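You operate a simulated robot arm through the tools that you are given. There is no shell and no other tool. Be economical: measure what you need, move in short steps, check, and stop when the job is done.

Carry out the task below with a simulated robot arm. There is one attempt and no reset: what you move stays moved.

TASK
Tip the green-handled jug out into the header tank, then fill the 250, 400 and 300 ml bottles in turn.
Fine: put the jug back; raise each spout again. Set down upright: what you pick out.

It is judged by the outcome, as a careful person would: the job done as asked, and still so three seconds after it is handed in. It fails if anything else is knocked over, pushed out of place, dropped, spilled or broken.

THE ROBOT
A 7-joint arm with a two-finger parallel gripper on a trunk, on a base that drives. Base frame: it is fixed to the floor where the robot stands at the start and does not move with it; the origin is under the middle of the robot, x ahead of it, y to its left, z up; the surface under the hand at the start is at about z = 0.88. Readings come in m, rad, newtons and seconds.
With the tool pointing down near the work surface it reaches from about 0.1 to 0.56 m from the robot's upright axis, wherever it stands. Its first joint turns from -2.897 to 2.897 rad. Places, roughly: clear ringed bottle [1.25, 0.25, 1]; fifth spout [1.2, 0.2, 1.2]; first spout [0.8, 0.2, 1.2]; fourth spout [1.1, 0.2, 1.2]; header tank [0.7, 0.3, 1]; second spout [0.9, 0.2, 1.2]; sixth spout [1.3, 0.2, 1.2]; slim green bottle [1.25, 0.25, 1]; third spout [1, 0.2, 1.2]. Payload 1.57 kg.
The TCP is the grasp point between the finger pads, 0.03 m short of the fingertips. In the tool frame z runs along the fingers and y along their closing line. Largest opening 0.08 m; finger width 0.017, thickness 0.012; the body of the gripper, 0.04 by 0.082 m, starts 0.08 m behind the TCP.
Orientation is that of the tool frame in the base frame, as a unit quaternion [w, x, y, z]. With the fingers straight down and closing along the base's y, the tool's x points along the base's -x, its y along +y and its z along -z.

THE INTERFACE
- The arm moves only by the tool step_arm. Its argument "moves" is a list of rows, each a list of 7 numbers: the shift along the tool's x, y, z in units of 30 mm (1.0 is 30 mm), then the turn, a rotation vector about the tool's x, y, z in units of 5 degrees (1.0 is 5 degrees), then the closure, from 0 (fully open) to 1 (shut). In form: [[tx, ty, tz, ax, ay, az, fingers], ...]. A call has 1 to 12 rows; each row shifts and turns the commanded pose from where the row before left it, along the tool's axes as they then stand. A call with a number of a shift or a turn outside -1 to 1 is refused whole. A row lasts 0.2 s, in which the tool goes at most 0.05 m and 0.15 rad; a call with a longer step from one row to the next is refused whole, and so is a gripper value outside its range. Where a pose cannot be reached the arm comes as near as it can. A force on the tool above 40 N (or 10 N above the force at the start of the call, whichever is more), or a blocked arm, ends the call early, and 0.2 s more pass. Each finger travels about 0.072 m/s and halts on what it meets, pressing with about 27 N; the grip force reading is that of the motor and also rises with nothing between the fingers. The clock runs only during rows and for 0.2 s after the last one: add rows that do not move to give the fingers time. It gives the time, the measured TCP pose, the force on the tool (base axes), the opening and the grip force at its end, in the units of the frame above (readings bear some noise), with the torque about the TCP (base axes, N m) and any sound that the robot's microphone picked up.
- Cameras (640 x 400 px; columns grow to the right, rows downward): "scene" is now at [0.2399, 0.0589, 1.6581]; the picture's right is [0.65, -0.76, 0.00], its down [-0.41, -0.35, -0.84] and it looks along [0.64, 0.55, -0.54] (base axes); focal length 214 px, centre (320, 200). "wrist" rides on the gripper at [0.072, -0.007, -0.122] in the tool frame; the picture's right is [0.09, 1.00, 0.00], its down [-0.84, 0.08, -0.54] and it looks along [-0.54, 0.05, 0.84] (tool axes); focal length 238 px, centre (320, 200). There is no depth. A picture from a camera that has moved, and an enlarged one, comes with that camera's place and axes in the base frame and with its lens.
- snapshot(camera): a new picture of that camera. No time passes.
- lift_body(by): slides the trunk up (or, below 0, down) by that many m; the arm and the scene camera ride with it, the base frame stays. It gives what a move gives, with no picture.
- roll_base(legs): drives the robot by 1 to 6 legs, each [ahead, left, turn to the left] in m, m and rad, along the robot's own axes; the way and the turn of a leg run together, so that a leg with both is an arc; at most 1.5 m and 3.142 rad a leg. The arm and the cameras ride along, it lands a little off, and it stops where it bumps. It gives what a move gives.
- head_to(pan, tilt): turns the head with the scene camera to pan (to the left, within 1.501 rad either way) and tilt (down, from -0.506 to 1.204), counted from straight ahead of the robot. It gives what a move gives.
- close_up(camera, box): a new picture of the part [left, top, right, bottom] of that camera's present view, enlarged. No time passes.
- close_job(): hands the job in; it is judged then, once.

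Go step by step. Nothing tells you exact positions but the pictures and the camera data: compare them with the known pose of the tool, close in by small moves and look again before you grip or let go. The budget is 120 turns and 82 pictures, counting those below and the enlarged ones. Unless the task says otherwise, let go and move clear before handing in.

The tools are called after "Emit:" as a command line: name --pt "numbers of a row" for each row, then --argument value for the rest, lists and objects as JSON in quotes. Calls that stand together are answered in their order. step_arm: Moves the arm, as the interface text tells. Its arguments: {"type":"object","properties":{"moves":{"type":"array"}},"required":["moves"]} The other tools are called the same way: lift_body (by) slides the trunk up or down; roll_base (legs) drives the base; head_to (pan, tilt) turns the head that bears the scene camera; snapshot (camera) takes a picture; close_up (camera, box) takes an enlarged picture of a part of a camera's view; close_job () hands the job in.

At the start:

```text
t: 0.0
ee_pos: [0.4613, 0.1856, 1.5612]
tool_rot: [-0.015, 0.002, 1.0, 0.006]
force: [-0.7, 0.4, -0.1]
torque: [-0.01, 0.0, -0.02]
finger_gap: 0.08
gripper_force: 0.0
trunk travel left (down, up): [-0.87, 0.12]
robot x, y, heading: [0.0003, -0.0012, -0.002]
head pan, tilt: [0.59, 0.599]
```

scene: 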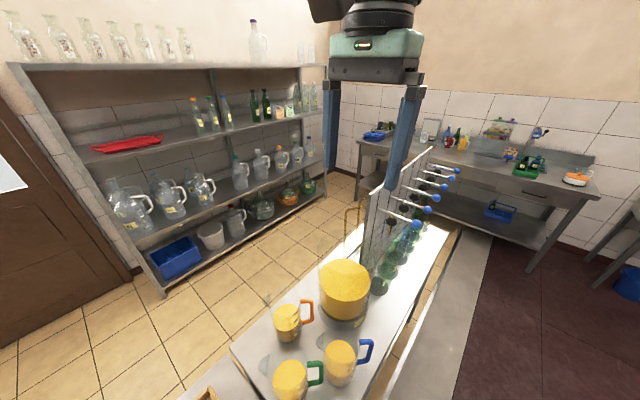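
wrist: 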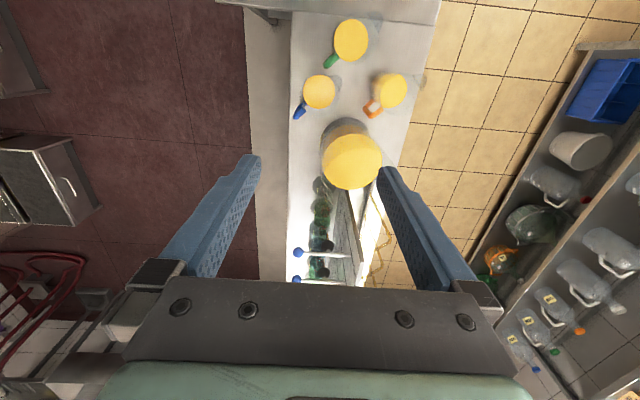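

I see a bench with a yellow-filled header tank, three jugs (orange, blue and green handles), and a row of spout levers with bottles beneath. I'll look closer before moving.

Emit:
close_up --camera "scene" --box '[220, 240, 420, 400]'

Emit:
close_up --camera "scene" --box '[330, 140, 480, 300]'

Emit:
close_up --camera "wrist" --box '[260, 0, 440, 290]'

```text
2.50 times, centred on (320, 320) of scene
camera zoom: at [0.2399, 0.0589, 1.6581], right [0.65, -0.76, 0.0], down [-0.41, -0.35, -0.84], along [0.64, 0.55, -0.54], focal length 536 px, centre (320, -100)
```

zoom: 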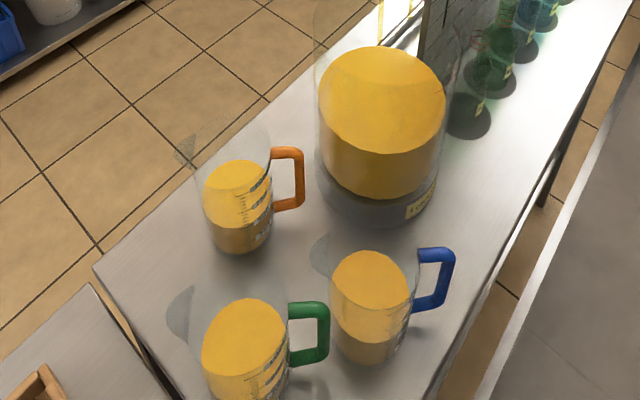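

```text
2.50 times, centred on (405, 220) of scene
camera zoom: at [0.2399, 0.0589, 1.6581], right [0.65, -0.76, 0.0], down [-0.41, -0.35, -0.84], along [0.64, 0.55, -0.54], focal length 536 px, centre (108, 150)
```

zoom: 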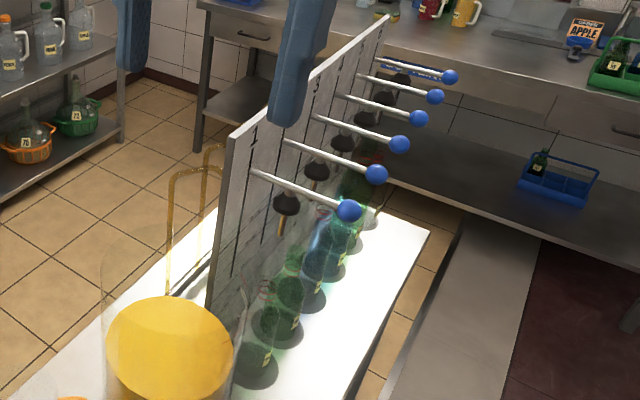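

```text
1.38 times, centred on (350, 145) of wrist
camera zoom: at [0.394, 0.1776, 1.6855], right [-0.09, 1.0, 0.01], down [0.85, 0.07, 0.52], along [0.51, 0.06, -0.86], focal length 329 px, centre (279, 276)
```

zoom: 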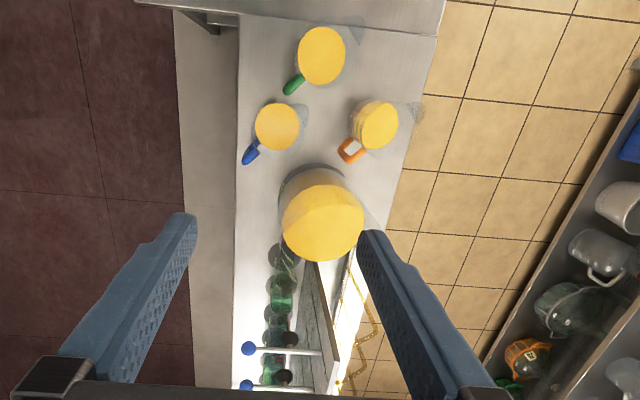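

Getting the layout to the sides and the robot's own surroundings clearly comes next, so I turn the head.

Emit:
head_to --pan 0.1 --tilt 0.8

Emit:
snapshot --camera "scene"

Emit:
head_to --pan -0.9 --tilt 0.7

Emit:
snapshot --camera "scene"

```text
t: 0.9
ee_pos: [0.4629, 0.181, 1.5583]
tool_rot: [-0.019, 0.006, 1.0, 0.006]
force: [0.0, -0.1, 0.0]
torque: [-0.02, 0.01, 0.02]
finger_gap: 0.08
gripper_force: 0.0
trunk travel left (down, up): [-0.87, 0.12]
robot x, y, heading: [0.0001, 0.0024, 0.003]
head pan, tilt: [0.099, 0.799]
```

```text
76 pictures are left
camera scene: at [0.2421, 0.0561, 1.6578], right [0.62, -0.78, 0.0], down [-0.42, -0.34, -0.84], along [0.66, 0.52, -0.54], focal length 214 px, centre (320, 200)
```

scene: 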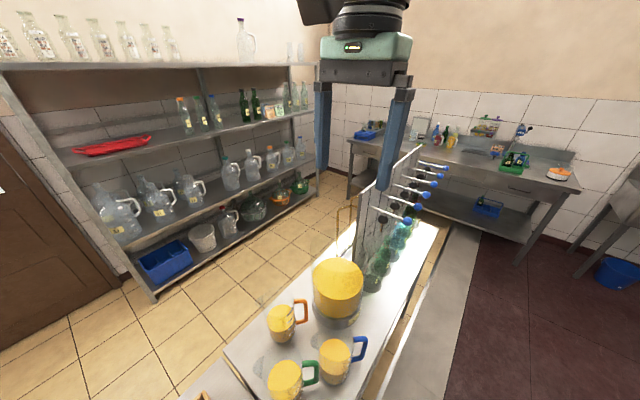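

```text
t: 2.2
ee_pos: [0.4632, 0.1835, 1.5591]
tool_rot: [-0.02, 0.004, 1.0, 0.006]
force: [-0.1, -1.0, -0.1]
torque: [0.02, 0.02, 0.01]
finger_gap: 0.0799
gripper_force: 0.1
trunk travel left (down, up): [-0.87, 0.12]
robot x, y, heading: [-0.0007, 0.0037, 0.001]
head pan, tilt: [-0.901, 0.7]
```

```text
75 pictures are left
camera scene: at [0.2417, 0.0562, 1.6572], right [0.62, -0.78, 0.0], down [-0.43, -0.34, -0.84], along [0.65, 0.52, -0.55], focal length 214 px, centre (320, 200)
```

scene: 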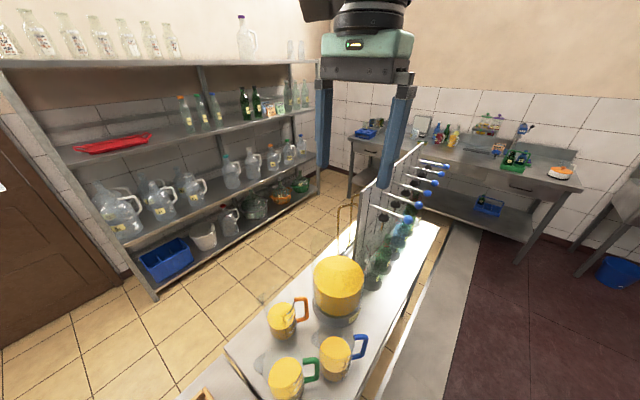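

The pictures didn't follow the head readings, so I'll look again.

Emit:
snapshot --camera "scene"

```text
74 pictures are left
camera scene: at [0.2417, 0.0562, 1.6572], right [0.62, -0.78, 0.0], down [-0.43, -0.34, -0.84], along [0.65, 0.52, -0.55], focal length 214 px, centre (320, 200)
```

scene: 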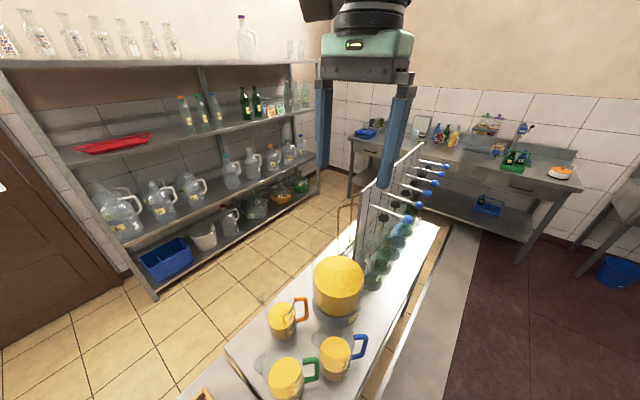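

The head doesn't seem to carry the camera (the view stays about 0.68 rad left of the heading), so I'll aim by driving. I move to the right side of the bench, where the lever knobs face.

Emit:
roll_base --legs '[[0, -0.4, 0]]'

Emit:
snapshot --camera "scene"

```text
t: 4.7
ee_pos: [0.4653, -0.211, 1.5581]
tool_rot: [-0.019, 0.002, 1.0, 0.005]
force: [-0.6, -0.7, -0.9]
torque: [0.02, 0.03, 0.04]
finger_gap: 0.0797
gripper_force: 0.0
trunk travel left (down, up): [-0.87, 0.12]
robot x, y, heading: [-0.0024, -0.396, 0.009]
head pan, tilt: [-0.901, 0.7]
```

```text
73 pictures are left
camera scene: at [0.2423, -0.3391, 1.6565], right [0.63, -0.77, 0.0], down [-0.43, -0.35, -0.83], along [0.65, 0.53, -0.55], focal length 214 px, centre (320, 200)
```

scene: 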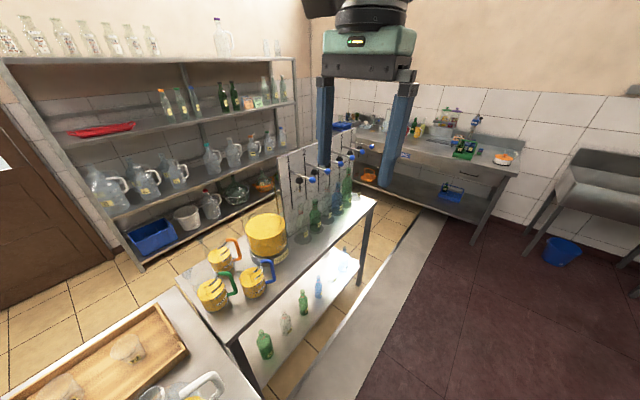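

Now I see a lower shelf with more bottles and the lever row. I'll zoom in on these.

Emit:
close_up --camera "scene" --box '[270, 130, 390, 250]'

Emit:
close_up --camera "scene" --box '[180, 200, 360, 370]'

```text
3.33 times, centred on (330, 190) of scene
camera zoom: at [0.2423, -0.3391, 1.6565], right [0.63, -0.77, 0.0], down [-0.43, -0.35, -0.83], along [0.65, 0.53, -0.55], focal length 715 px, centre (287, 233)
```

zoom: 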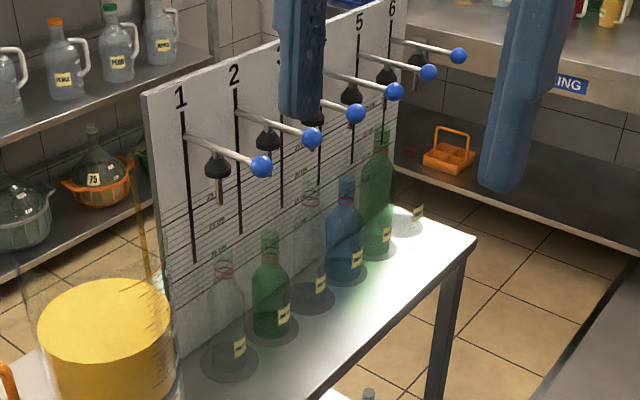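

```text
2.35 times, centred on (270, 285) of scene
camera zoom: at [0.2423, -0.3391, 1.6565], right [0.63, -0.77, 0.0], down [-0.43, -0.35, -0.83], along [0.65, 0.53, -0.55], focal length 505 px, centre (438, 0)
```

zoom: 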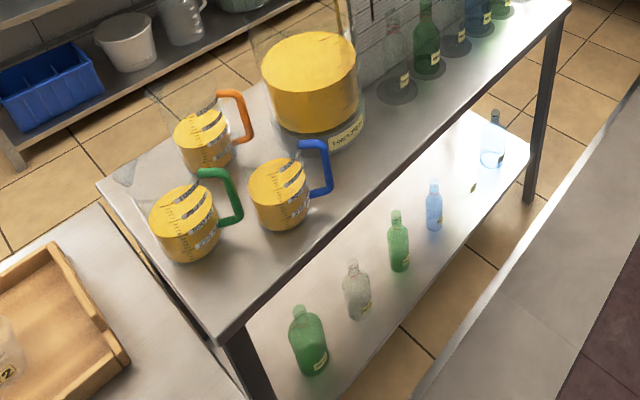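

The spouts slide in numbered slots on the panel with bottles standing under them. I drive forward to read the labels and scales.

Emit:
roll_base --legs '[[0.55, -0.05, 0]]'

Emit:
snapshot --camera "scene"

```text
t: 7.8
ee_pos: [1.0106, -0.2582, 1.5569]
tool_rot: [-0.022, 0.005, 1.0, 0.007]
force: [-0.5, 0.3, 0.2]
torque: [-0.04, 0.01, 0.0]
finger_gap: 0.08
gripper_force: 0.0
trunk travel left (down, up): [-0.87, 0.12]
robot x, y, heading: [0.5479, -0.4437, 0.01]
head pan, tilt: [-0.901, 0.7]
```

```text
70 pictures are left
camera scene: at [0.7889, -0.3857, 1.6554], right [0.62, -0.79, 0.0], down [-0.44, -0.35, -0.83], along [0.65, 0.51, -0.56], focal length 214 px, centre (320, 200)
```

scene: 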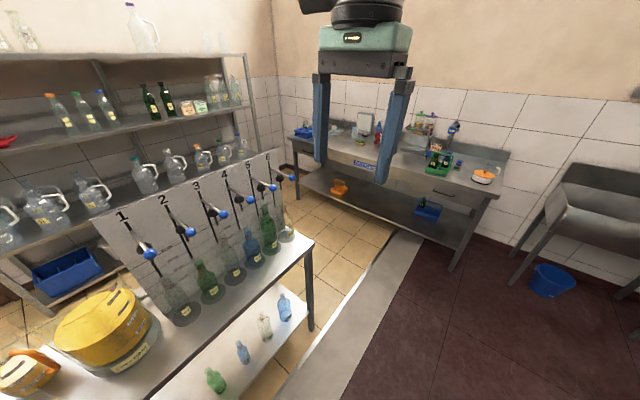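

Emit:
close_up --camera "scene" --box '[90, 145, 310, 335]'

Emit:
close_up --camera "scene" --box '[200, 195, 310, 300]'

Emit:
close_up --camera "scene" --box '[40, 270, 180, 390]'

```text
2.11 times, centred on (200, 240) of scene
camera zoom: at [0.7889, -0.3857, 1.6554], right [0.62, -0.79, 0.0], down [-0.44, -0.35, -0.83], along [0.65, 0.51, -0.56], focal length 452 px, centre (573, 116)
```

zoom: 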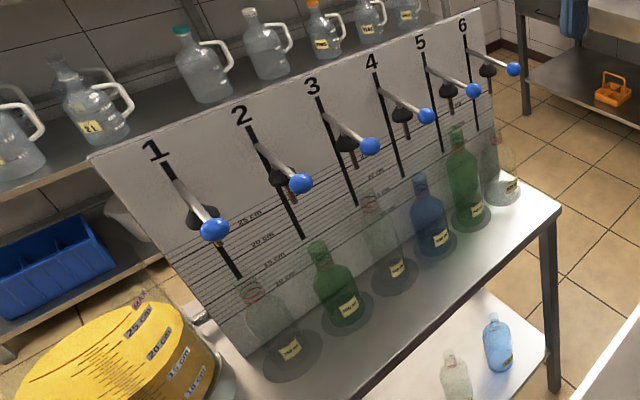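

```text
3.81 times, centred on (255, 248) of scene
camera zoom: at [0.7889, -0.3857, 1.6554], right [0.62, -0.79, 0.0], down [-0.44, -0.35, -0.83], along [0.65, 0.51, -0.56], focal length 817 px, centre (568, 19)
```

zoom: 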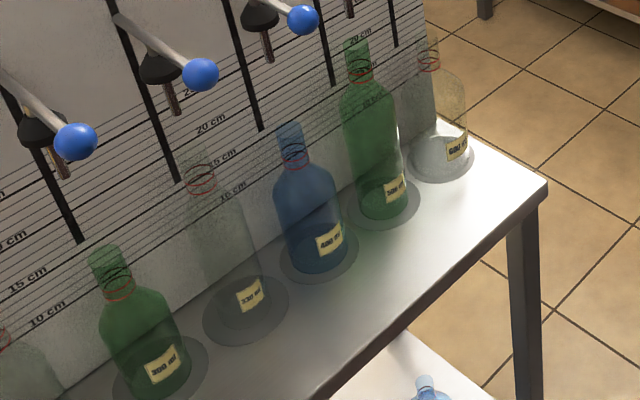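

```text
3.33 times, centred on (110, 330) of scene
camera zoom: at [0.7889, -0.3857, 1.6554], right [0.62, -0.79, 0.0], down [-0.44, -0.35, -0.83], along [0.65, 0.51, -0.56], focal length 715 px, centre (1020, -233)
```

zoom: 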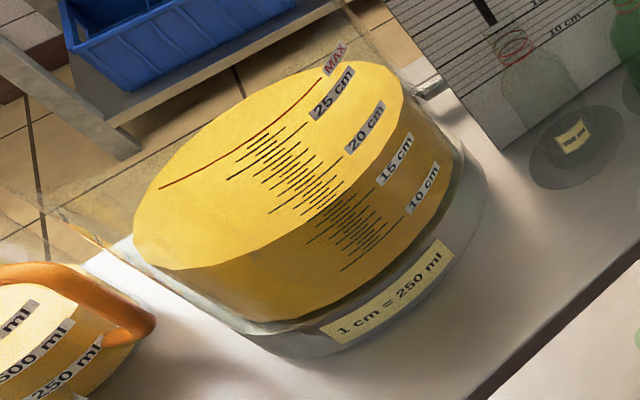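

The tank reads 1 cm = 250 ml, and the panel carries the same cm scale. Next I read the bottle labels closely.

Emit:
close_up --camera "scene" --box '[150, 260, 230, 330]'

Emit:
close_up --camera "scene" --box '[220, 195, 300, 275]'

Emit:
close_up --camera "scene" --box '[190, 280, 310, 400]'

Emit:
close_up --camera "scene" --box '[100, 150, 240, 310]'

```text
5.71 times, centred on (190, 295) of scene
camera zoom: at [0.7889, -0.3857, 1.6554], right [0.62, -0.79, 0.0], down [-0.44, -0.35, -0.83], along [0.65, 0.51, -0.56], focal length 1226 px, centre (1063, -343)
```

zoom: 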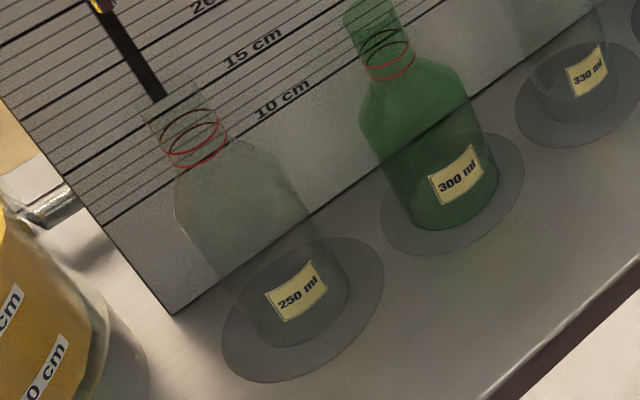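

```text
5.00 times, centred on (260, 235) of scene
camera zoom: at [0.7889, -0.3857, 1.6554], right [0.62, -0.79, 0.0], down [-0.44, -0.35, -0.83], along [0.65, 0.51, -0.56], focal length 1072 px, centre (620, 25)
```

zoom: 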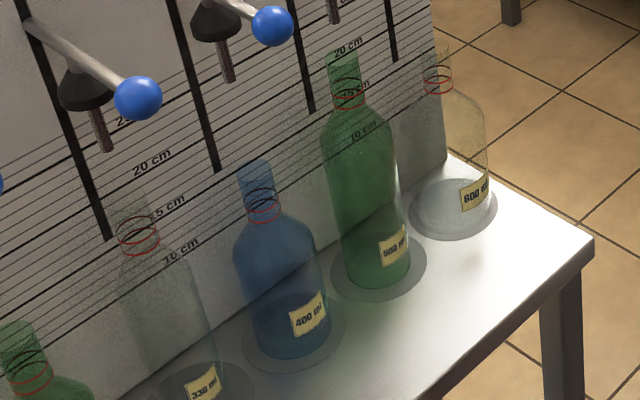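

```text
3.33 times, centred on (250, 340) of scene
camera zoom: at [0.7889, -0.3857, 1.6554], right [0.62, -0.79, 0.0], down [-0.44, -0.35, -0.83], along [0.65, 0.51, -0.56], focal length 715 px, centre (553, -267)
```

zoom: 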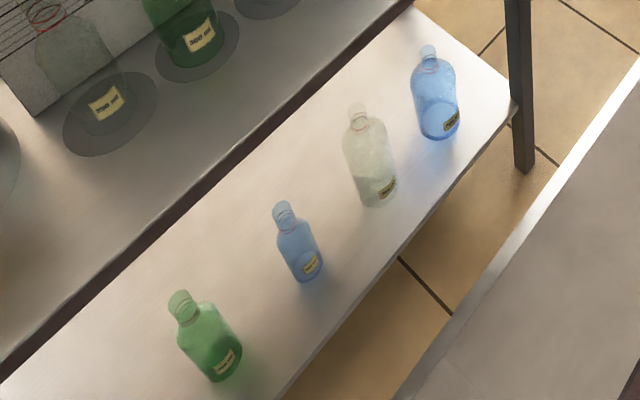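

```text
2.50 times, centred on (170, 230) of scene
camera zoom: at [0.7889, -0.3857, 1.6554], right [0.62, -0.79, 0.0], down [-0.44, -0.35, -0.83], along [0.65, 0.51, -0.56], focal length 536 px, centre (695, 125)
```

zoom: 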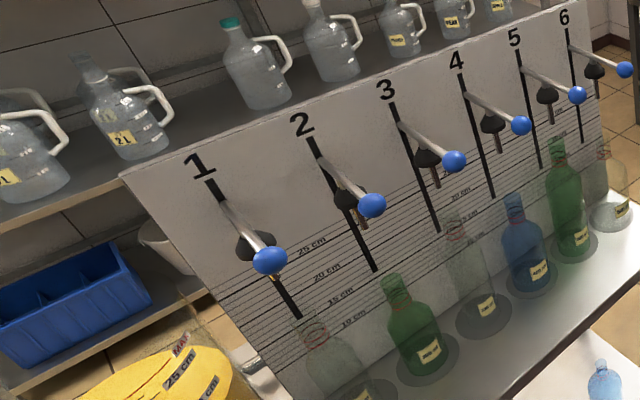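

Stations 1, 2 and 4 hold the 250, 300 and 400 ml bottles, and the jug has to go in first. I drive back to the jugs and look at the green handle with the wrist camera.

Emit:
roll_base --legs '[[-0.5, 0.1, 0]]'

Emit:
step_arm --pt "1 0.9 0 0 0 0 0" --pt "1 0.9 0 0 0 0 0" --pt "0 0.9 1 0 0 0 0" --pt "0 1 1 0 0 0 0" --pt "0 1 1 0 0 0 0" --pt "0 1 1 0 0 0 0" --pt "0 1 1 0 0 0 0" --pt "0 1 0 0 0 0 0" --pt "0 1 0 0 0 0 0"

Emit:
snapshot --camera "wrist"

Emit:
snapshot --camera "scene"

```text
t: 10.8
ee_pos: [0.5083, -0.1701, 1.5555]
tool_rot: [-0.024, 0.01, 1.0, 0.008]
force: [0.2, -0.9, 0.2]
torque: [-0.03, -0.03, 0.0]
finger_gap: 0.0801
gripper_force: 0.0
trunk travel left (down, up): [-0.87, 0.12]
robot x, y, heading: [0.0454, -0.3493, 0.007]
head pan, tilt: [-0.901, 0.7]
```

```text
t: 12.8
ee_pos: [0.4452, 0.098, 1.4116]
tool_rot: [-0.024, 0.009, 1.0, 0.008]
force: [1.3, -0.4, -0.1]
torque: [0.02, 0.02, 0.03]
finger_gap: 0.0799
gripper_force: 0.1
trunk travel left (down, up): [-0.87, 0.12]
robot x, y, heading: [0.0439, -0.3438, 0.006]
head pan, tilt: [-0.901, 0.7]
```

```text
62 pictures are left
camera wrist: at [0.381, 0.09, 1.5372], right [-0.07, 1.0, 0.02], down [0.86, 0.05, 0.5], along [0.5, 0.05, -0.86], focal length 238 px, centre (320, 200)
```

wrist: 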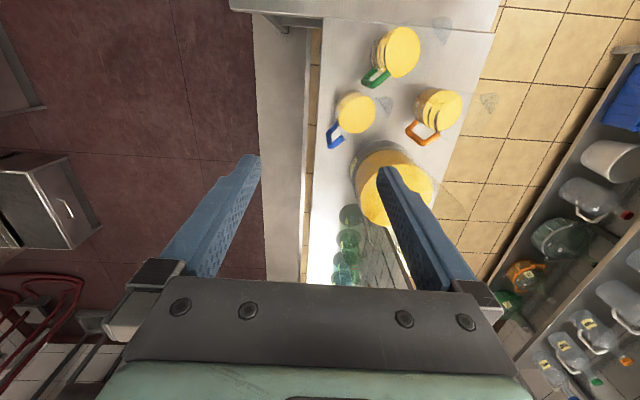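

```text
61 pictures are left
camera scene: at [0.2678, -0.4114, 1.6467], right [-0.78, -0.63, 0.0], down [-0.4, 0.5, -0.77], along [0.48, -0.6, -0.64], focal length 214 px, centre (320, 200)
```

scene: 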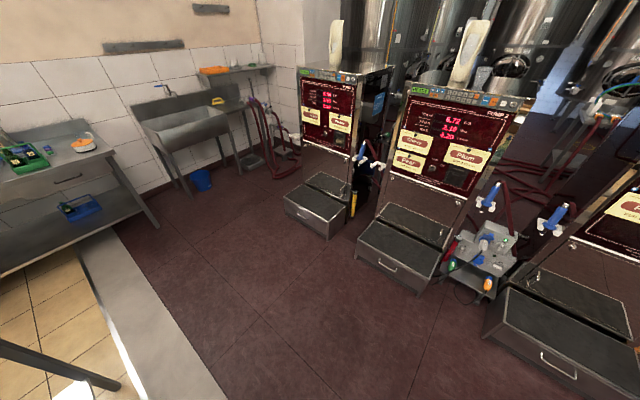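

The head does follow, only late. I turn it to the jugs and zoom in with the wrist camera.

Emit:
head_to --pan 0.9 --tilt 0.75

Emit:
step_arm --pt "1 0 0 0 0 0 0" --pt "1 0 0 0 0 0 0" --pt "0 0 0 0 0 0 0" --pt "0 0 0 0 0 0 0"

Emit:
snapshot --camera "scene"

Emit:
close_up --camera "wrist" --box '[300, 0, 480, 170]'

```text
t: 14.7
ee_pos: [0.4474, 0.0949, 1.4126]
tool_rot: [-0.024, 0.009, 1.0, 0.008]
force: [0.5, 0.6, 1.0]
torque: [-0.02, 0.01, 0.01]
finger_gap: 0.08
gripper_force: 0.0
trunk travel left (down, up): [-0.87, 0.12]
robot x, y, heading: [0.0459, -0.3513, 0.006]
head pan, tilt: [0.901, 0.75]
```

```text
t: 15.7
ee_pos: [0.3867, 0.0977, 1.4155]
tool_rot: [-0.025, 0.01, 1.0, 0.007]
force: [-0.9, 0.5, -0.7]
torque: [0.0, 0.0, 0.01]
finger_gap: 0.08
gripper_force: 0.1
trunk travel left (down, up): [-0.87, 0.12]
robot x, y, heading: [0.0438, -0.3497, 0.008]
head pan, tilt: [0.901, 0.75]
```

```text
60 pictures are left
camera scene: at [0.2659, -0.2816, 1.6423], right [0.79, -0.62, 0.0], down [-0.42, -0.54, -0.73], along [0.45, 0.58, -0.68], focal length 214 px, centre (320, 200)
```

scene: 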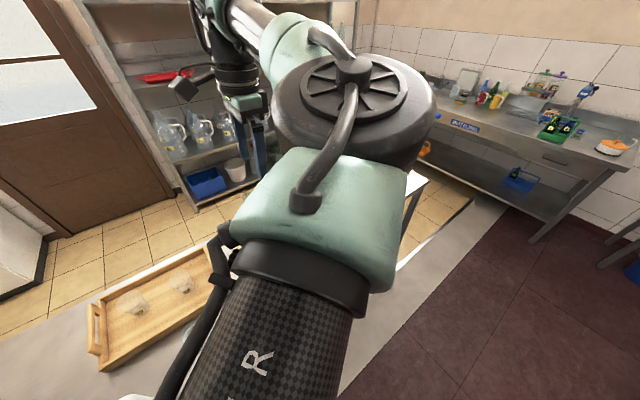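

```text
2.35 times, centred on (390, 85) of wrist
camera zoom: at [0.3216, 0.0893, 1.5412], right [-0.07, 1.0, 0.02], down [0.86, 0.05, 0.5], along [0.5, 0.05, -0.86], focal length 561 px, centre (155, 471)
```

zoom: 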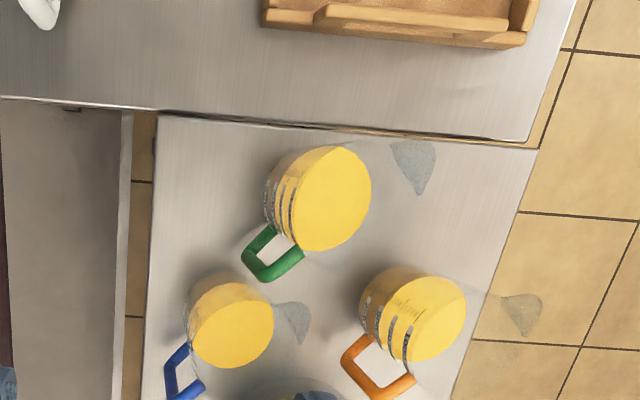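

From here the green handle's outer bar is at about (0.42, 0.206), z 0.90–1.01, pointing −39°. The blue jug stands close behind it, so a grasp from straight above is best. I return along the known path to the starting place for reach.

Emit:
head_to --pan 0.55 --tilt 0.8

Emit:
roll_base --legs '[[-0.045, 0, 0], [0, 0.3, 0]]'

Emit:
snapshot --camera "scene"

```text
t: 16.5
ee_pos: [0.3867, 0.0977, 1.4164]
tool_rot: [-0.023, 0.009, 1.0, 0.008]
force: [0.0, 0.4, -0.2]
torque: [0.0, 0.0, -0.01]
finger_gap: 0.08
gripper_force: 0.1
trunk travel left (down, up): [-0.87, 0.12]
robot x, y, heading: [0.0429, -0.3453, 0.007]
head pan, tilt: [0.55, 0.799]
```

```text
t: 19.0
ee_pos: [0.341, 0.3987, 1.416]
tool_rot: [-0.023, 0.011, 1.0, 0.008]
force: [0.9, -0.2, -0.3]
torque: [0.03, 0.0, 0.02]
finger_gap: 0.0799
gripper_force: 0.1
trunk travel left (down, up): [-0.87, 0.12]
robot x, y, heading: [-0.0061, -0.0529, 0.005]
head pan, tilt: [0.55, 0.799]
```

```text
58 pictures are left
camera scene: at [0.2373, -0.0033, 1.6384], right [0.53, -0.85, 0.0], down [-0.61, -0.38, -0.7], along [0.59, 0.37, -0.72], focal length 214 px, centre (320, 200)
```

scene: 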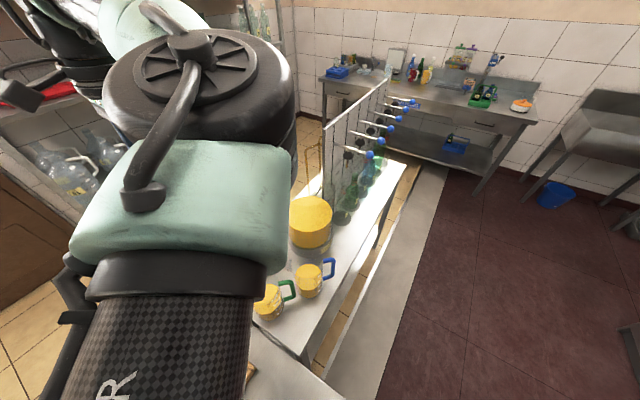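

Now I swing the arm over to hover above the green handle, turning the tool so its x axis points from handle to jug.

Emit:
step_arm --pt "-0.38 -0.92 0.5 0 0 0 0" --pt "-0.38 -0.92 0.5 0 0 0 0" --pt "-0.38 -0.92 0.5 0 0 0 0" --pt "-0.38 -0.92 0.5 0 0 0 0" --pt "-0.38 -0.92 0.5 0 0 0 0" --pt "-0.38 -0.92 0.5 0 0 0 0" --pt "-0.38 -0.92 0.5 0 0 0 0"

Emit:
step_arm --pt "0 0 0 0 0 1 0" --pt "0 0 0 0 0 1 0" --pt "0 0 0 0 0 1 0" --pt "0 0 0 0 0 1 0" --pt "0 0 0 0 0 1 0" --pt "0 0 0 0 0 1 0" --pt "0 0 0 0 0 1 0" --pt "0 0 0 0 0 0.8 0"

Emit:
snapshot --camera "wrist"

Emit:
snapshot --camera "scene"

```text
t: 20.6
ee_pos: [0.4108, 0.2039, 1.3054]
tool_rot: [-0.024, 0.011, 1.0, 0.008]
force: [-0.1, 0.2, 0.0]
torque: [0.04, 0.0, -0.03]
finger_gap: 0.0799
gripper_force: 0.1
trunk travel left (down, up): [-0.87, 0.12]
robot x, y, heading: [-0.0043, -0.0469, 0.003]
head pan, tilt: [0.55, 0.799]
```

```text
t: 22.4
ee_pos: [0.4124, 0.2048, 1.3044]
tool_rot: [-0.026, 0.345, 0.938, 0.0]
force: [0.1, 0.1, -0.1]
torque: [0.02, 0.03, -0.01]
finger_gap: 0.0801
gripper_force: 0.1
trunk travel left (down, up): [-0.87, 0.12]
robot x, y, heading: [-0.004, -0.0485, 0.002]
head pan, tilt: [0.55, 0.799]
```

```text
57 pictures are left
camera wrist: at [0.3594, 0.2446, 1.4299], right [0.57, 0.82, -0.01], down [0.71, -0.49, 0.5], along [0.4, -0.3, -0.87], focal length 238 px, centre (320, 200)
```

wrist: 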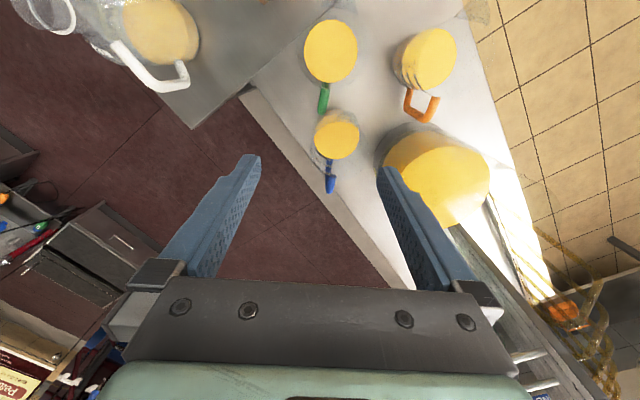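

```text
56 pictures are left
camera scene: at [0.2375, -0.0028, 1.6383], right [0.53, -0.85, 0.0], down [-0.61, -0.38, -0.7], along [0.59, 0.37, -0.72], focal length 214 px, centre (320, 200)
```

scene: 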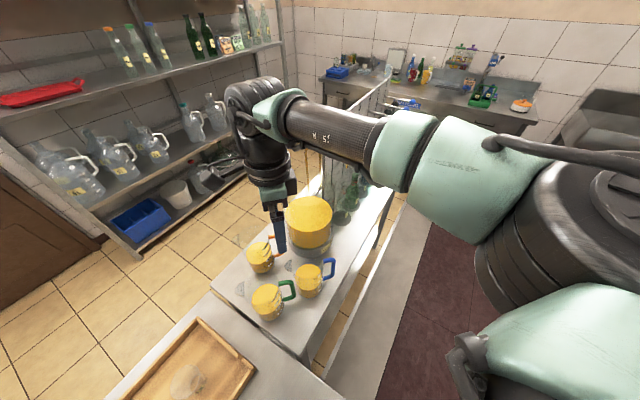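

The tool is aligned. I zoom in to locate the handle precisely.

Emit:
close_up --camera "wrist" --box '[270, 0, 390, 200]'

Emit:
close_up --camera "scene" --box '[240, 180, 350, 330]'

```text
2.00 times, centred on (330, 100) of wrist
camera zoom: at [0.3594, 0.2446, 1.4299], right [0.57, 0.82, -0.01], down [0.71, -0.49, 0.5], along [0.4, -0.3, -0.87], focal length 477 px, centre (300, 400)
```

zoom: 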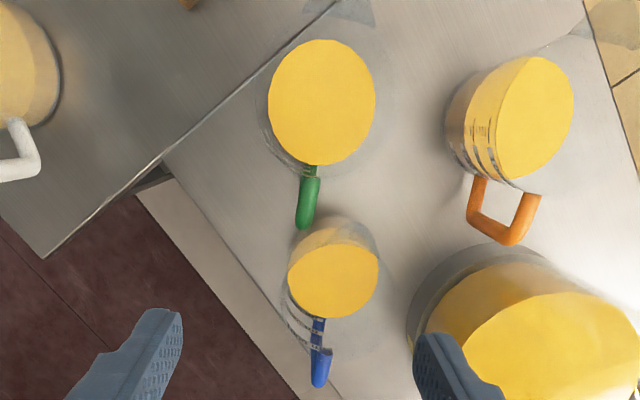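

```text
2.67 times, centred on (295, 255) of scene
camera zoom: at [0.2375, -0.0028, 1.6383], right [0.53, -0.85, 0.0], down [-0.61, -0.38, -0.7], along [0.59, 0.37, -0.72], focal length 572 px, centre (387, 53)
```

zoom: 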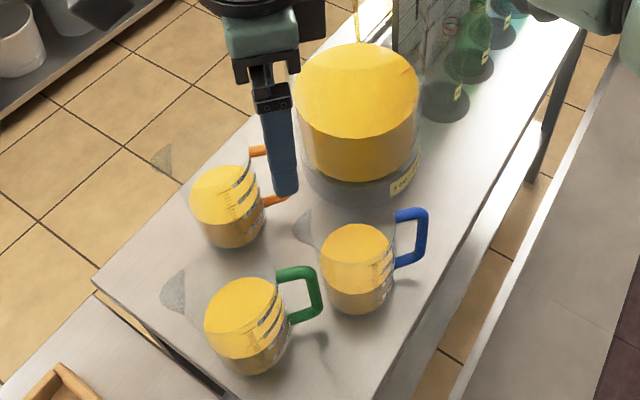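

The handle bar centre is at about (0.415, 0.206). I level the tool, half close the fingers and descend to just above the handle.

Emit:
step_arm --pt "0 0 0 0 -0.6 0.6 0.4" --pt "0 0 1 0 0 0 0.4" --pt "0 0 1 0 0 0 0.4" --pt "0 0 1 0 0 0 0.4" --pt "0 0 1 0 0 0 0.4" --pt "0 0 1 0 0 0 0.4" --pt "0 0 1 0 0 0 0.4" --pt "0 0 1 0 0 0 0.4" --pt "0 0 0.6 0 0 0 0.4" --pt "0 0 0 0 0 0 0.4"

Emit:
close_up --camera "scene" --box '[240, 180, 350, 330]'

Emit:
snapshot --camera "wrist"

```text
t: 24.6
ee_pos: [0.4098, 0.2027, 1.0765]
tool_rot: [-0.001, 0.368, 0.93, -0.01]
force: [0.4, 0.2, -0.4]
torque: [0.01, -0.01, 0.01]
finger_gap: 0.0479
gripper_force: 0.1
trunk travel left (down, up): [-0.87, 0.12]
robot x, y, heading: [-0.003, -0.0429, 0.006]
head pan, tilt: [0.55, 0.799]
```

```text
2.67 times, centred on (295, 255) of scene
camera zoom: at [0.2374, -0.0029, 1.6383], right [0.53, -0.85, 0.0], down [-0.61, -0.38, -0.7], along [0.59, 0.37, -0.72], focal length 572 px, centre (387, 53)
```

zoom: 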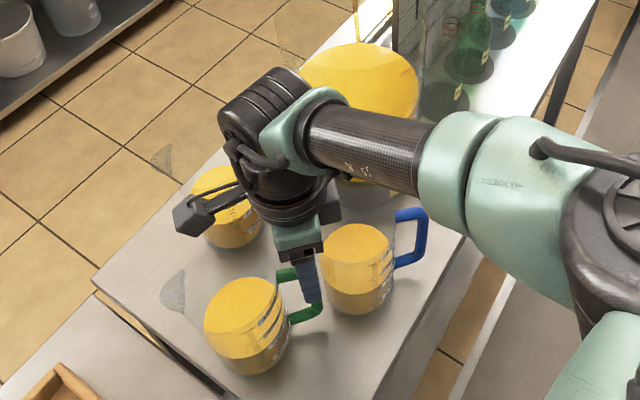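

```text
52 pictures are left
camera wrist: at [0.3552, 0.2483, 1.1977], right [0.61, 0.79, -0.02], down [0.67, -0.51, 0.55], along [0.42, -0.35, -0.84], focal length 238 px, centre (320, 200)
```

wrist: 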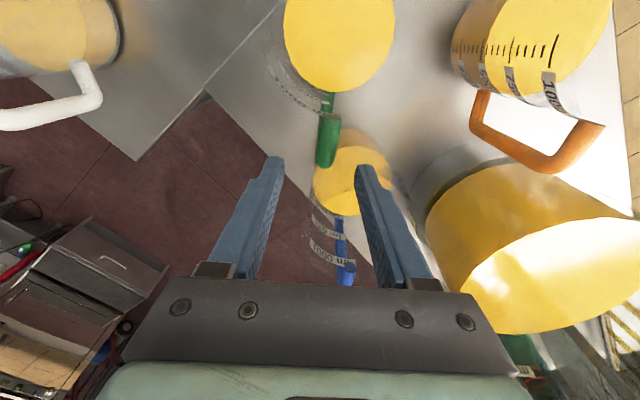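

The fingers straddle the handle line; it lies about 5 mm to tool +y and 6 mm outward. The blue jug is close, so I narrow the fingers, correct and lower onto the top corner of the handle.

Emit:
step_arm --pt "-0.2 0.17 0 0 0 0 0.55" --pt "0 0 0.5 0 0 0 0.55" --pt "0 0 0.7 0 0 0 0.55" --pt "0 0 0.5 0 0 0 0.55" --pt "0 0 0 0 0 0 0.55"

Emit:
close_up --camera "wrist" --box '[220, 20, 440, 290]'

Emit:
close_up --camera "scene" --box '[250, 220, 350, 330]'

```text
t: 25.5
ee_pos: [0.4203, 0.2048, 1.0471]
tool_rot: [0.002, 0.367, 0.93, -0.002]
force: [-6.4, -2.4, 18.4]
torque: [0.28, -0.53, 0.02]
finger_gap: 0.0306
gripper_force: 0.0
trunk travel left (down, up): [-0.87, 0.12]
robot x, y, heading: [-0.0071, -0.0503, 0.007]
head pan, tilt: [0.55, 0.799]
stopped in row 4: the force on the tool passed its limit at 53 N (the readings are from after the stop); the commanded pose is now the measured one
```

```text
1.48 times, centred on (330, 155) of wrist
camera zoom: at [0.365, 0.25, 1.1696], right [0.61, 0.79, 0.0], down [0.66, -0.51, 0.54], along [0.43, -0.34, -0.84], focal length 353 px, centre (305, 267)
```

zoom: 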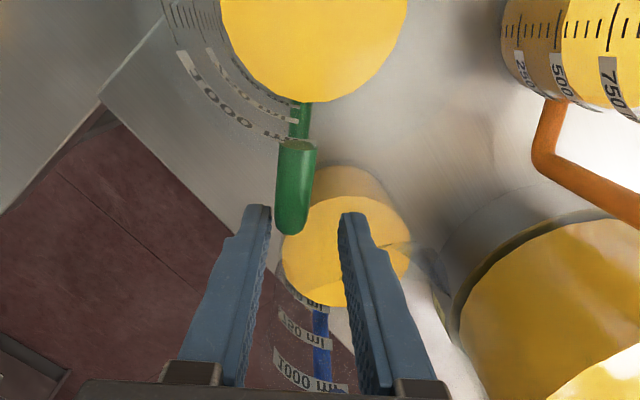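

```text
3.64 times, centred on (300, 275) of scene
camera zoom: at [0.2353, -0.0039, 1.6388], right [0.53, -0.85, 0.0], down [-0.61, -0.38, -0.7], along [0.59, 0.37, -0.72], focal length 780 px, centre (393, -73)
```

zoom: 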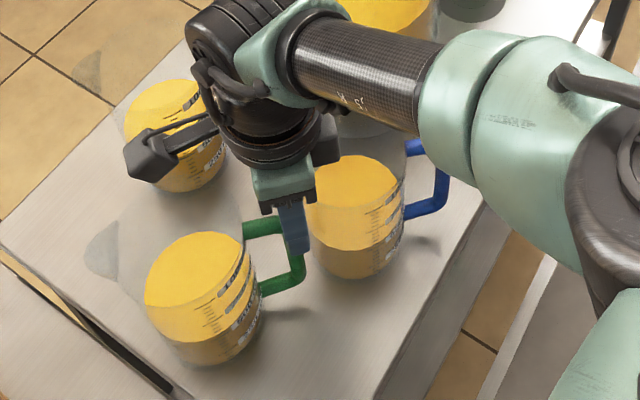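

The right finger landed on the blue jug's spout, which overhangs that side, with no room between. I'll back off and nudge the green jug about 3.5 cm to +y along the bench with closed fingers, pushing low, to free its handle.

Emit:
step_arm --pt "0 0 -1 0 0 0 0.55" --pt "0 0 -1 0 0 0 0.55" --pt "0 0 -1 0 0 0 1" --pt "0 0 -1 0 0 0 1" --pt "0 0 -1 0 0 0 1" --pt "0 0 0 0 0 0 1"

Emit:
step_arm --pt "0 0 0 0 0 1 1" --pt "0 0 0 0 0 1 1" --pt "0 0 0 0 0 1 1" --pt "0 0 0 0 0 1 1" --pt "0 0 0 0 0 1 1" --pt "0 0 0 0 0 1 1" --pt "-0.15 -0.87 0 0 0 0 1" --pt "-0.15 -0.87 0 0 0 0 1" --pt "-0.15 -0.87 0 0 0 0 1"

Emit:
step_arm --pt "0 0 0 -0.29 0.75 0 1" --pt "0 0 0 -0.29 0.75 0 1" --pt "0 0 0 -0.29 0.75 0 1" --pt "0 0 0 -0.29 0.75 0 1" --pt "0 0 0 -0.29 0.75 0 1" --pt "0 0 0 0 0 0 1"

Emit:
snapshot --camera "wrist"

Emit:
close_up --camera "scene" --box '[230, 200, 350, 340]'

```text
t: 26.9
ee_pos: [0.4244, 0.2057, 1.1951]
tool_rot: [0.001, 0.368, 0.93, -0.005]
force: [-1.0, 0.2, -0.2]
torque: [-0.02, 0.03, 0.01]
finger_gap: 0.0
gripper_force: 21.3
trunk travel left (down, up): [-0.87, 0.12]
robot x, y, heading: [-0.0052, -0.0472, 0.005]
head pan, tilt: [0.55, 0.799]
```

```text
t: 28.9
ee_pos: [0.3514, 0.1705, 1.1948]
tool_rot: [0.001, 0.596, 0.803, -0.003]
force: [0.5, 1.0, 0.3]
torque: [0.02, 0.0, 0.01]
finger_gap: 0.0001
gripper_force: 21.9
trunk travel left (down, up): [-0.87, 0.12]
robot x, y, heading: [-0.005, -0.0422, 0.007]
head pan, tilt: [0.55, 0.799]
```

```text
t: 30.3
ee_pos: [0.3515, 0.1711, 1.1953]
tool_rot: [-0.091, 0.587, 0.791, 0.144]
force: [0.0, -0.2, 0.7]
torque: [-0.01, 0.03, 0.01]
finger_gap: 0.0001
gripper_force: 21.6
trunk travel left (down, up): [-0.87, 0.12]
robot x, y, heading: [-0.0052, -0.0459, 0.003]
head pan, tilt: [0.55, 0.799]
```

```text
49 pictures are left
camera wrist: at [0.3225, 0.1929, 1.3323], right [0.92, 0.35, 0.15], down [0.31, -0.92, 0.26], along [0.23, -0.19, -0.95], focal length 238 px, centre (320, 200)
```

wrist: 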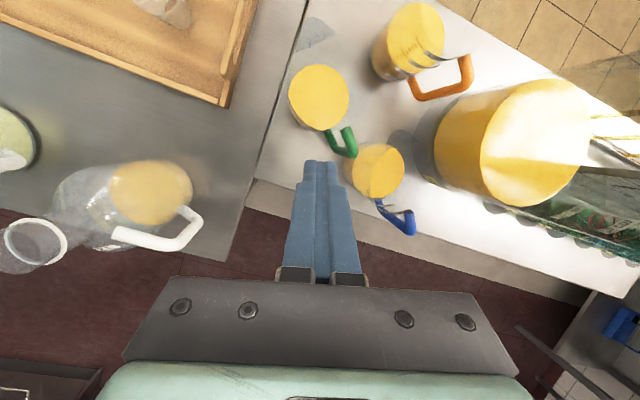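

```text
2.86 times, centred on (290, 270) of scene
camera zoom: at [0.2376, -0.0024, 1.6383], right [0.53, -0.85, 0.0], down [-0.61, -0.38, -0.7], along [0.59, 0.37, -0.72], focal length 613 px, centre (406, 0)
```

zoom: 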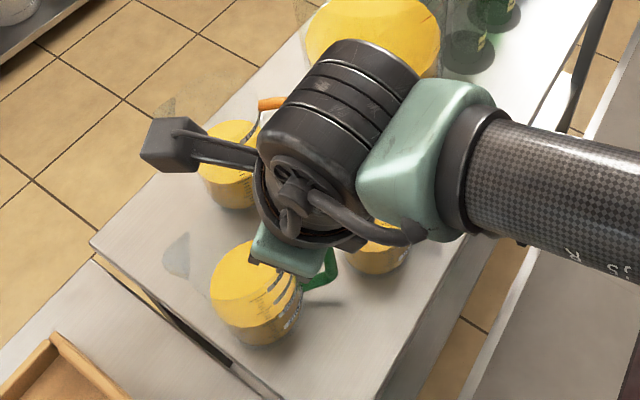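

Tool leaned with tips toward the jug, placed at its −y side. I descend, stopping short of the wall.

Emit:
step_arm --pt "-0.313 -0.121 0.94 0 0 0 1" --pt "-0.313 -0.121 0.94 0 0 0 1" --pt "-0.313 -0.121 0.94 0 0 0 1" --pt "-0.313 -0.121 0.94 0 0 0 1" --pt "-0.313 -0.121 0.94 0 0 0 1" --pt "-0.313 -0.121 0.94 0 0 0 1" --pt "-0.313 -0.121 0.94 0 0 0 1" --pt "-0.313 -0.121 0.94 0 0 0 1" --pt "0 0 0 0 0 0 1"

Emit:
snapshot --camera "wrist"

```text
t: 32.3
ee_pos: [0.3527, 0.1699, 0.9528]
tool_rot: [-0.092, 0.587, 0.791, 0.144]
force: [0.5, -0.1, 0.1]
torque: [-0.01, 0.0, -0.01]
finger_gap: 0.0001
gripper_force: 21.3
trunk travel left (down, up): [-0.87, 0.12]
robot x, y, heading: [-0.002, -0.0433, -0.001]
head pan, tilt: [0.55, 0.799]
```

```text
47 pictures are left
camera wrist: at [0.3227, 0.1915, 1.091], right [0.92, 0.35, 0.15], down [0.31, -0.92, 0.26], along [0.23, -0.19, -0.95], focal length 238 px, centre (320, 200)
```

wrist: 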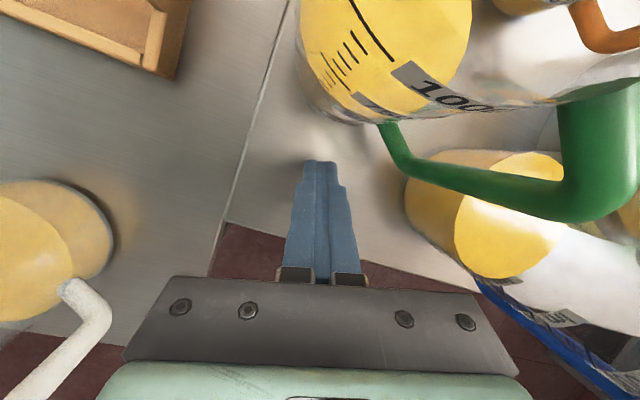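

I push gently in +y, about 6 cm in small steps.

Emit:
step_arm --pt "0.3 0.09 0.11 0 0 0 1" --pt "0.3 0.09 0.11 0 0 0 1" --pt "0.3 0.09 0.11 0 0 0 1" --pt "0.3 0.09 0.11 0 0 0 1" --pt "0.3 0.09 0.11 0 0 0 1" --pt "0 0 0 0 0 0 1"

Emit:
snapshot --camera "wrist"

```text
t: 33.7
ee_pos: [0.3512, 0.2194, 0.9569]
tool_rot: [-0.091, 0.588, 0.791, 0.145]
force: [0.2, -2.5, 0.5]
torque: [-0.02, 0.0, -0.03]
finger_gap: 0.0
gripper_force: 21.1
trunk travel left (down, up): [-0.87, 0.12]
robot x, y, heading: [0.0001, -0.0467, 0.006]
head pan, tilt: [0.55, 0.799]
```

```text
46 pictures are left
camera wrist: at [0.3219, 0.2419, 1.0928], right [0.92, 0.35, 0.15], down [0.31, -0.92, 0.26], along [0.23, -0.19, -0.95], focal length 238 px, centre (320, 200)
```

wrist: 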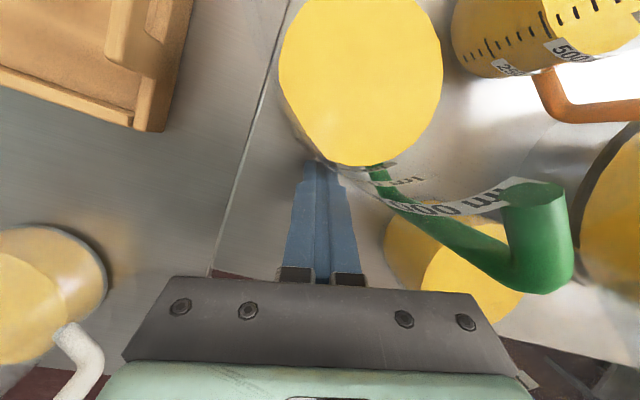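

Contact is light (2.5 N) and the jug slides. I push 18 mm more, back off and rise.

Emit:
step_arm --pt "0.27 0.08 0.1 0 0 0 1" --pt "0.27 0.08 0.1 0 0 0 1" --pt "0 0 0 0 0 0 1" --pt "-0.6 -0.18 -0.22 0 0 0 1" --pt "-0.6 -0.18 -0.22 0 0 0 1" --pt "0.313 0.121 -0.94 0 0 0 1" --pt "0.313 0.121 -0.94 0 0 0 1" --pt "0.313 0.121 -0.94 0 0 0 0.6" --pt "0.313 0.121 -0.94 0 0 0 0.4" --pt "0.313 0.121 -0.94 0 0 0 0.4" --pt "0.313 0.121 -0.94 0 0 0 0.4" --pt "0.313 0.121 -0.94 0 0 0 0.4"

Emit:
step_arm --pt "0 0 0 0.29 -0.75 0 0.4" --pt "0 0 0 0.29 -0.75 0 0.4" --pt "0 0 0 0.29 -0.75 0 0.4" --pt "0 0 0 0.29 -0.75 0 0.4" --pt "0 0 0 0.29 -0.75 0 0.4" --pt "0 0 0 0 0 -1 0.4" --pt "0 0 0 0 0 -1 0.4" --pt "0 0 0 0 0 -1 0.4" --pt "0 0 0 0 0 -1 0.4" --pt "0 0 0 0 0 -1 0.4" --pt "0 0 0 0 0 -1 0.4"

Emit:
snapshot --camera "wrist"

```text
t: 36.3
ee_pos: [0.3529, 0.1982, 1.1653]
tool_rot: [-0.091, 0.589, 0.79, 0.144]
force: [0.5, 0.1, 0.1]
torque: [0.0, 0.01, 0.01]
finger_gap: 0.0478
gripper_force: 0.1
trunk travel left (down, up): [-0.87, 0.12]
robot x, y, heading: [-0.0014, -0.0446, 0.002]
head pan, tilt: [0.55, 0.799]
```

```text
t: 38.7
ee_pos: [0.352, 0.1986, 1.1649]
tool_rot: [0.001, 0.368, 0.93, -0.004]
force: [-0.4, 0.6, 0.1]
torque: [0.03, 0.02, 0.0]
finger_gap: 0.048
gripper_force: 0.0
trunk travel left (down, up): [-0.87, 0.12]
robot x, y, heading: [-0.0044, -0.0417, 0.007]
head pan, tilt: [0.55, 0.799]
```

```text
45 pictures are left
camera wrist: at [0.296, 0.2433, 1.2874], right [0.61, 0.79, -0.01], down [0.66, -0.51, 0.55], along [0.43, -0.34, -0.84], focal length 238 px, centre (320, 200)
```

wrist: 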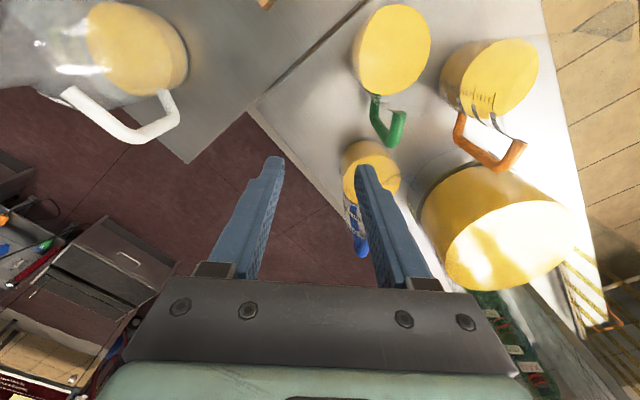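

The jug slid about 4 cm. I zoom to locate the handle anew.

Emit:
close_up --camera "wrist" --box '[330, 0, 450, 200]'

```text
2.00 times, centred on (390, 100) of wrist
camera zoom: at [0.296, 0.2433, 1.2874], right [0.61, 0.79, -0.01], down [0.66, -0.51, 0.55], along [0.43, -0.34, -0.84], focal length 477 px, centre (180, 400)
```

zoom: 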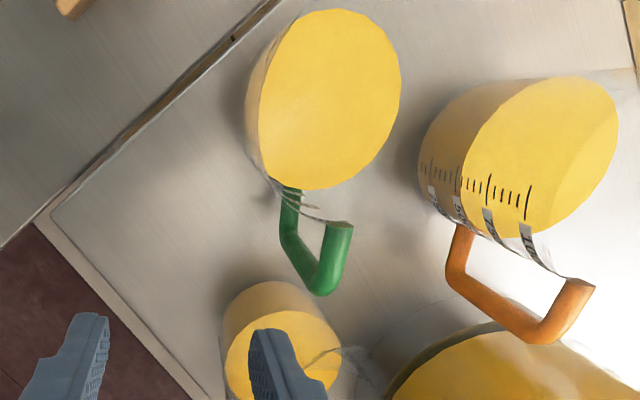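

New handle bar centre is about (0.424, 0.253) and the blue spout is now 2 cm clear. I move over it and part-way down.

Emit:
step_arm --pt "-0.14 0.99 0 0 0 0 0.4" --pt "-0.14 0.99 0 0 0 0 0.4" --pt "-0.13 0.98 0 0 0 0 0.4" --pt "0 0 1 0 0 0 0.4" --pt "0 0 1 0 0 0 0.4" --pt "0 0 1 0 0 0 0.4" --pt "0 0 0.5 0 0 0 0.4" --pt "0 0 0 0 0 0 0.4"

Emit:
close_up --camera "wrist" --box '[220, 20, 440, 290]'

```text
t: 40.5
ee_pos: [0.4215, 0.2554, 1.0588]
tool_rot: [0.001, 0.369, 0.93, -0.004]
force: [0.2, -0.3, 1.0]
torque: [0.02, -0.02, -0.03]
finger_gap: 0.048
gripper_force: 0.1
trunk travel left (down, up): [-0.87, 0.12]
robot x, y, heading: [-0.0058, -0.0404, 0.005]
head pan, tilt: [0.55, 0.799]
```

```text
1.48 times, centred on (330, 155) of wrist
camera zoom: at [0.3654, 0.2995, 1.1811], right [0.61, 0.79, -0.01], down [0.66, -0.51, 0.55], along [0.43, -0.34, -0.84], focal length 353 px, centre (305, 267)
```

zoom: 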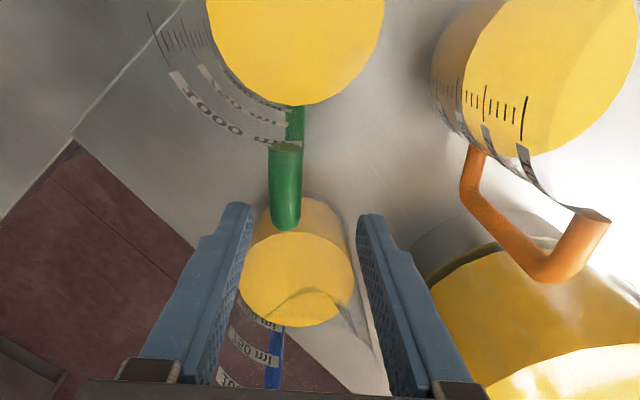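

The handle is ~11 mm to tool −y and ~12 mm outward. Two views put the blue spout at (0.465, 0.225, 1.013), clear. I correct, lower and grip.

Emit:
step_arm --pt "-0.38 -0.36 0 0 0 0 0.4" --pt "0 0 0.7 0 0 0 0.4" --pt "0 0 0.7 0 0 0 0.4" --pt "0 0 0.7 0 0 0 0.4" --pt "0 0 0.65 0 0 0 0.4" --pt "0 0 0 0 0 0 0.4"

Emit:
close_up --camera "wrist" --box '[220, 20, 440, 290]'

```text
t: 41.9
ee_pos: [0.4206, 0.2372, 0.978]
tool_rot: [0.001, 0.369, 0.929, -0.005]
force: [-0.5, -0.4, 0.5]
torque: [0.0, 0.0, -0.01]
finger_gap: 0.0479
gripper_force: 0.2
trunk travel left (down, up): [-0.87, 0.12]
robot x, y, heading: [-0.0031, -0.0475, 0.008]
head pan, tilt: [0.55, 0.799]
```

```text
1.48 times, centred on (330, 155) of wrist
camera zoom: at [0.3647, 0.2815, 1.0992], right [0.61, 0.79, -0.01], down [0.66, -0.51, 0.55], along [0.43, -0.34, -0.84], focal length 353 px, centre (305, 267)
```

zoom: 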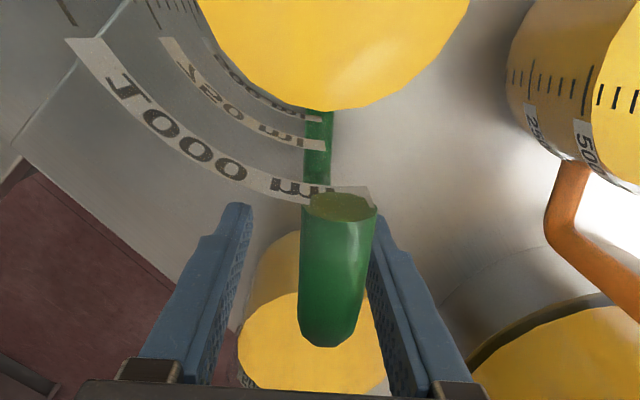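

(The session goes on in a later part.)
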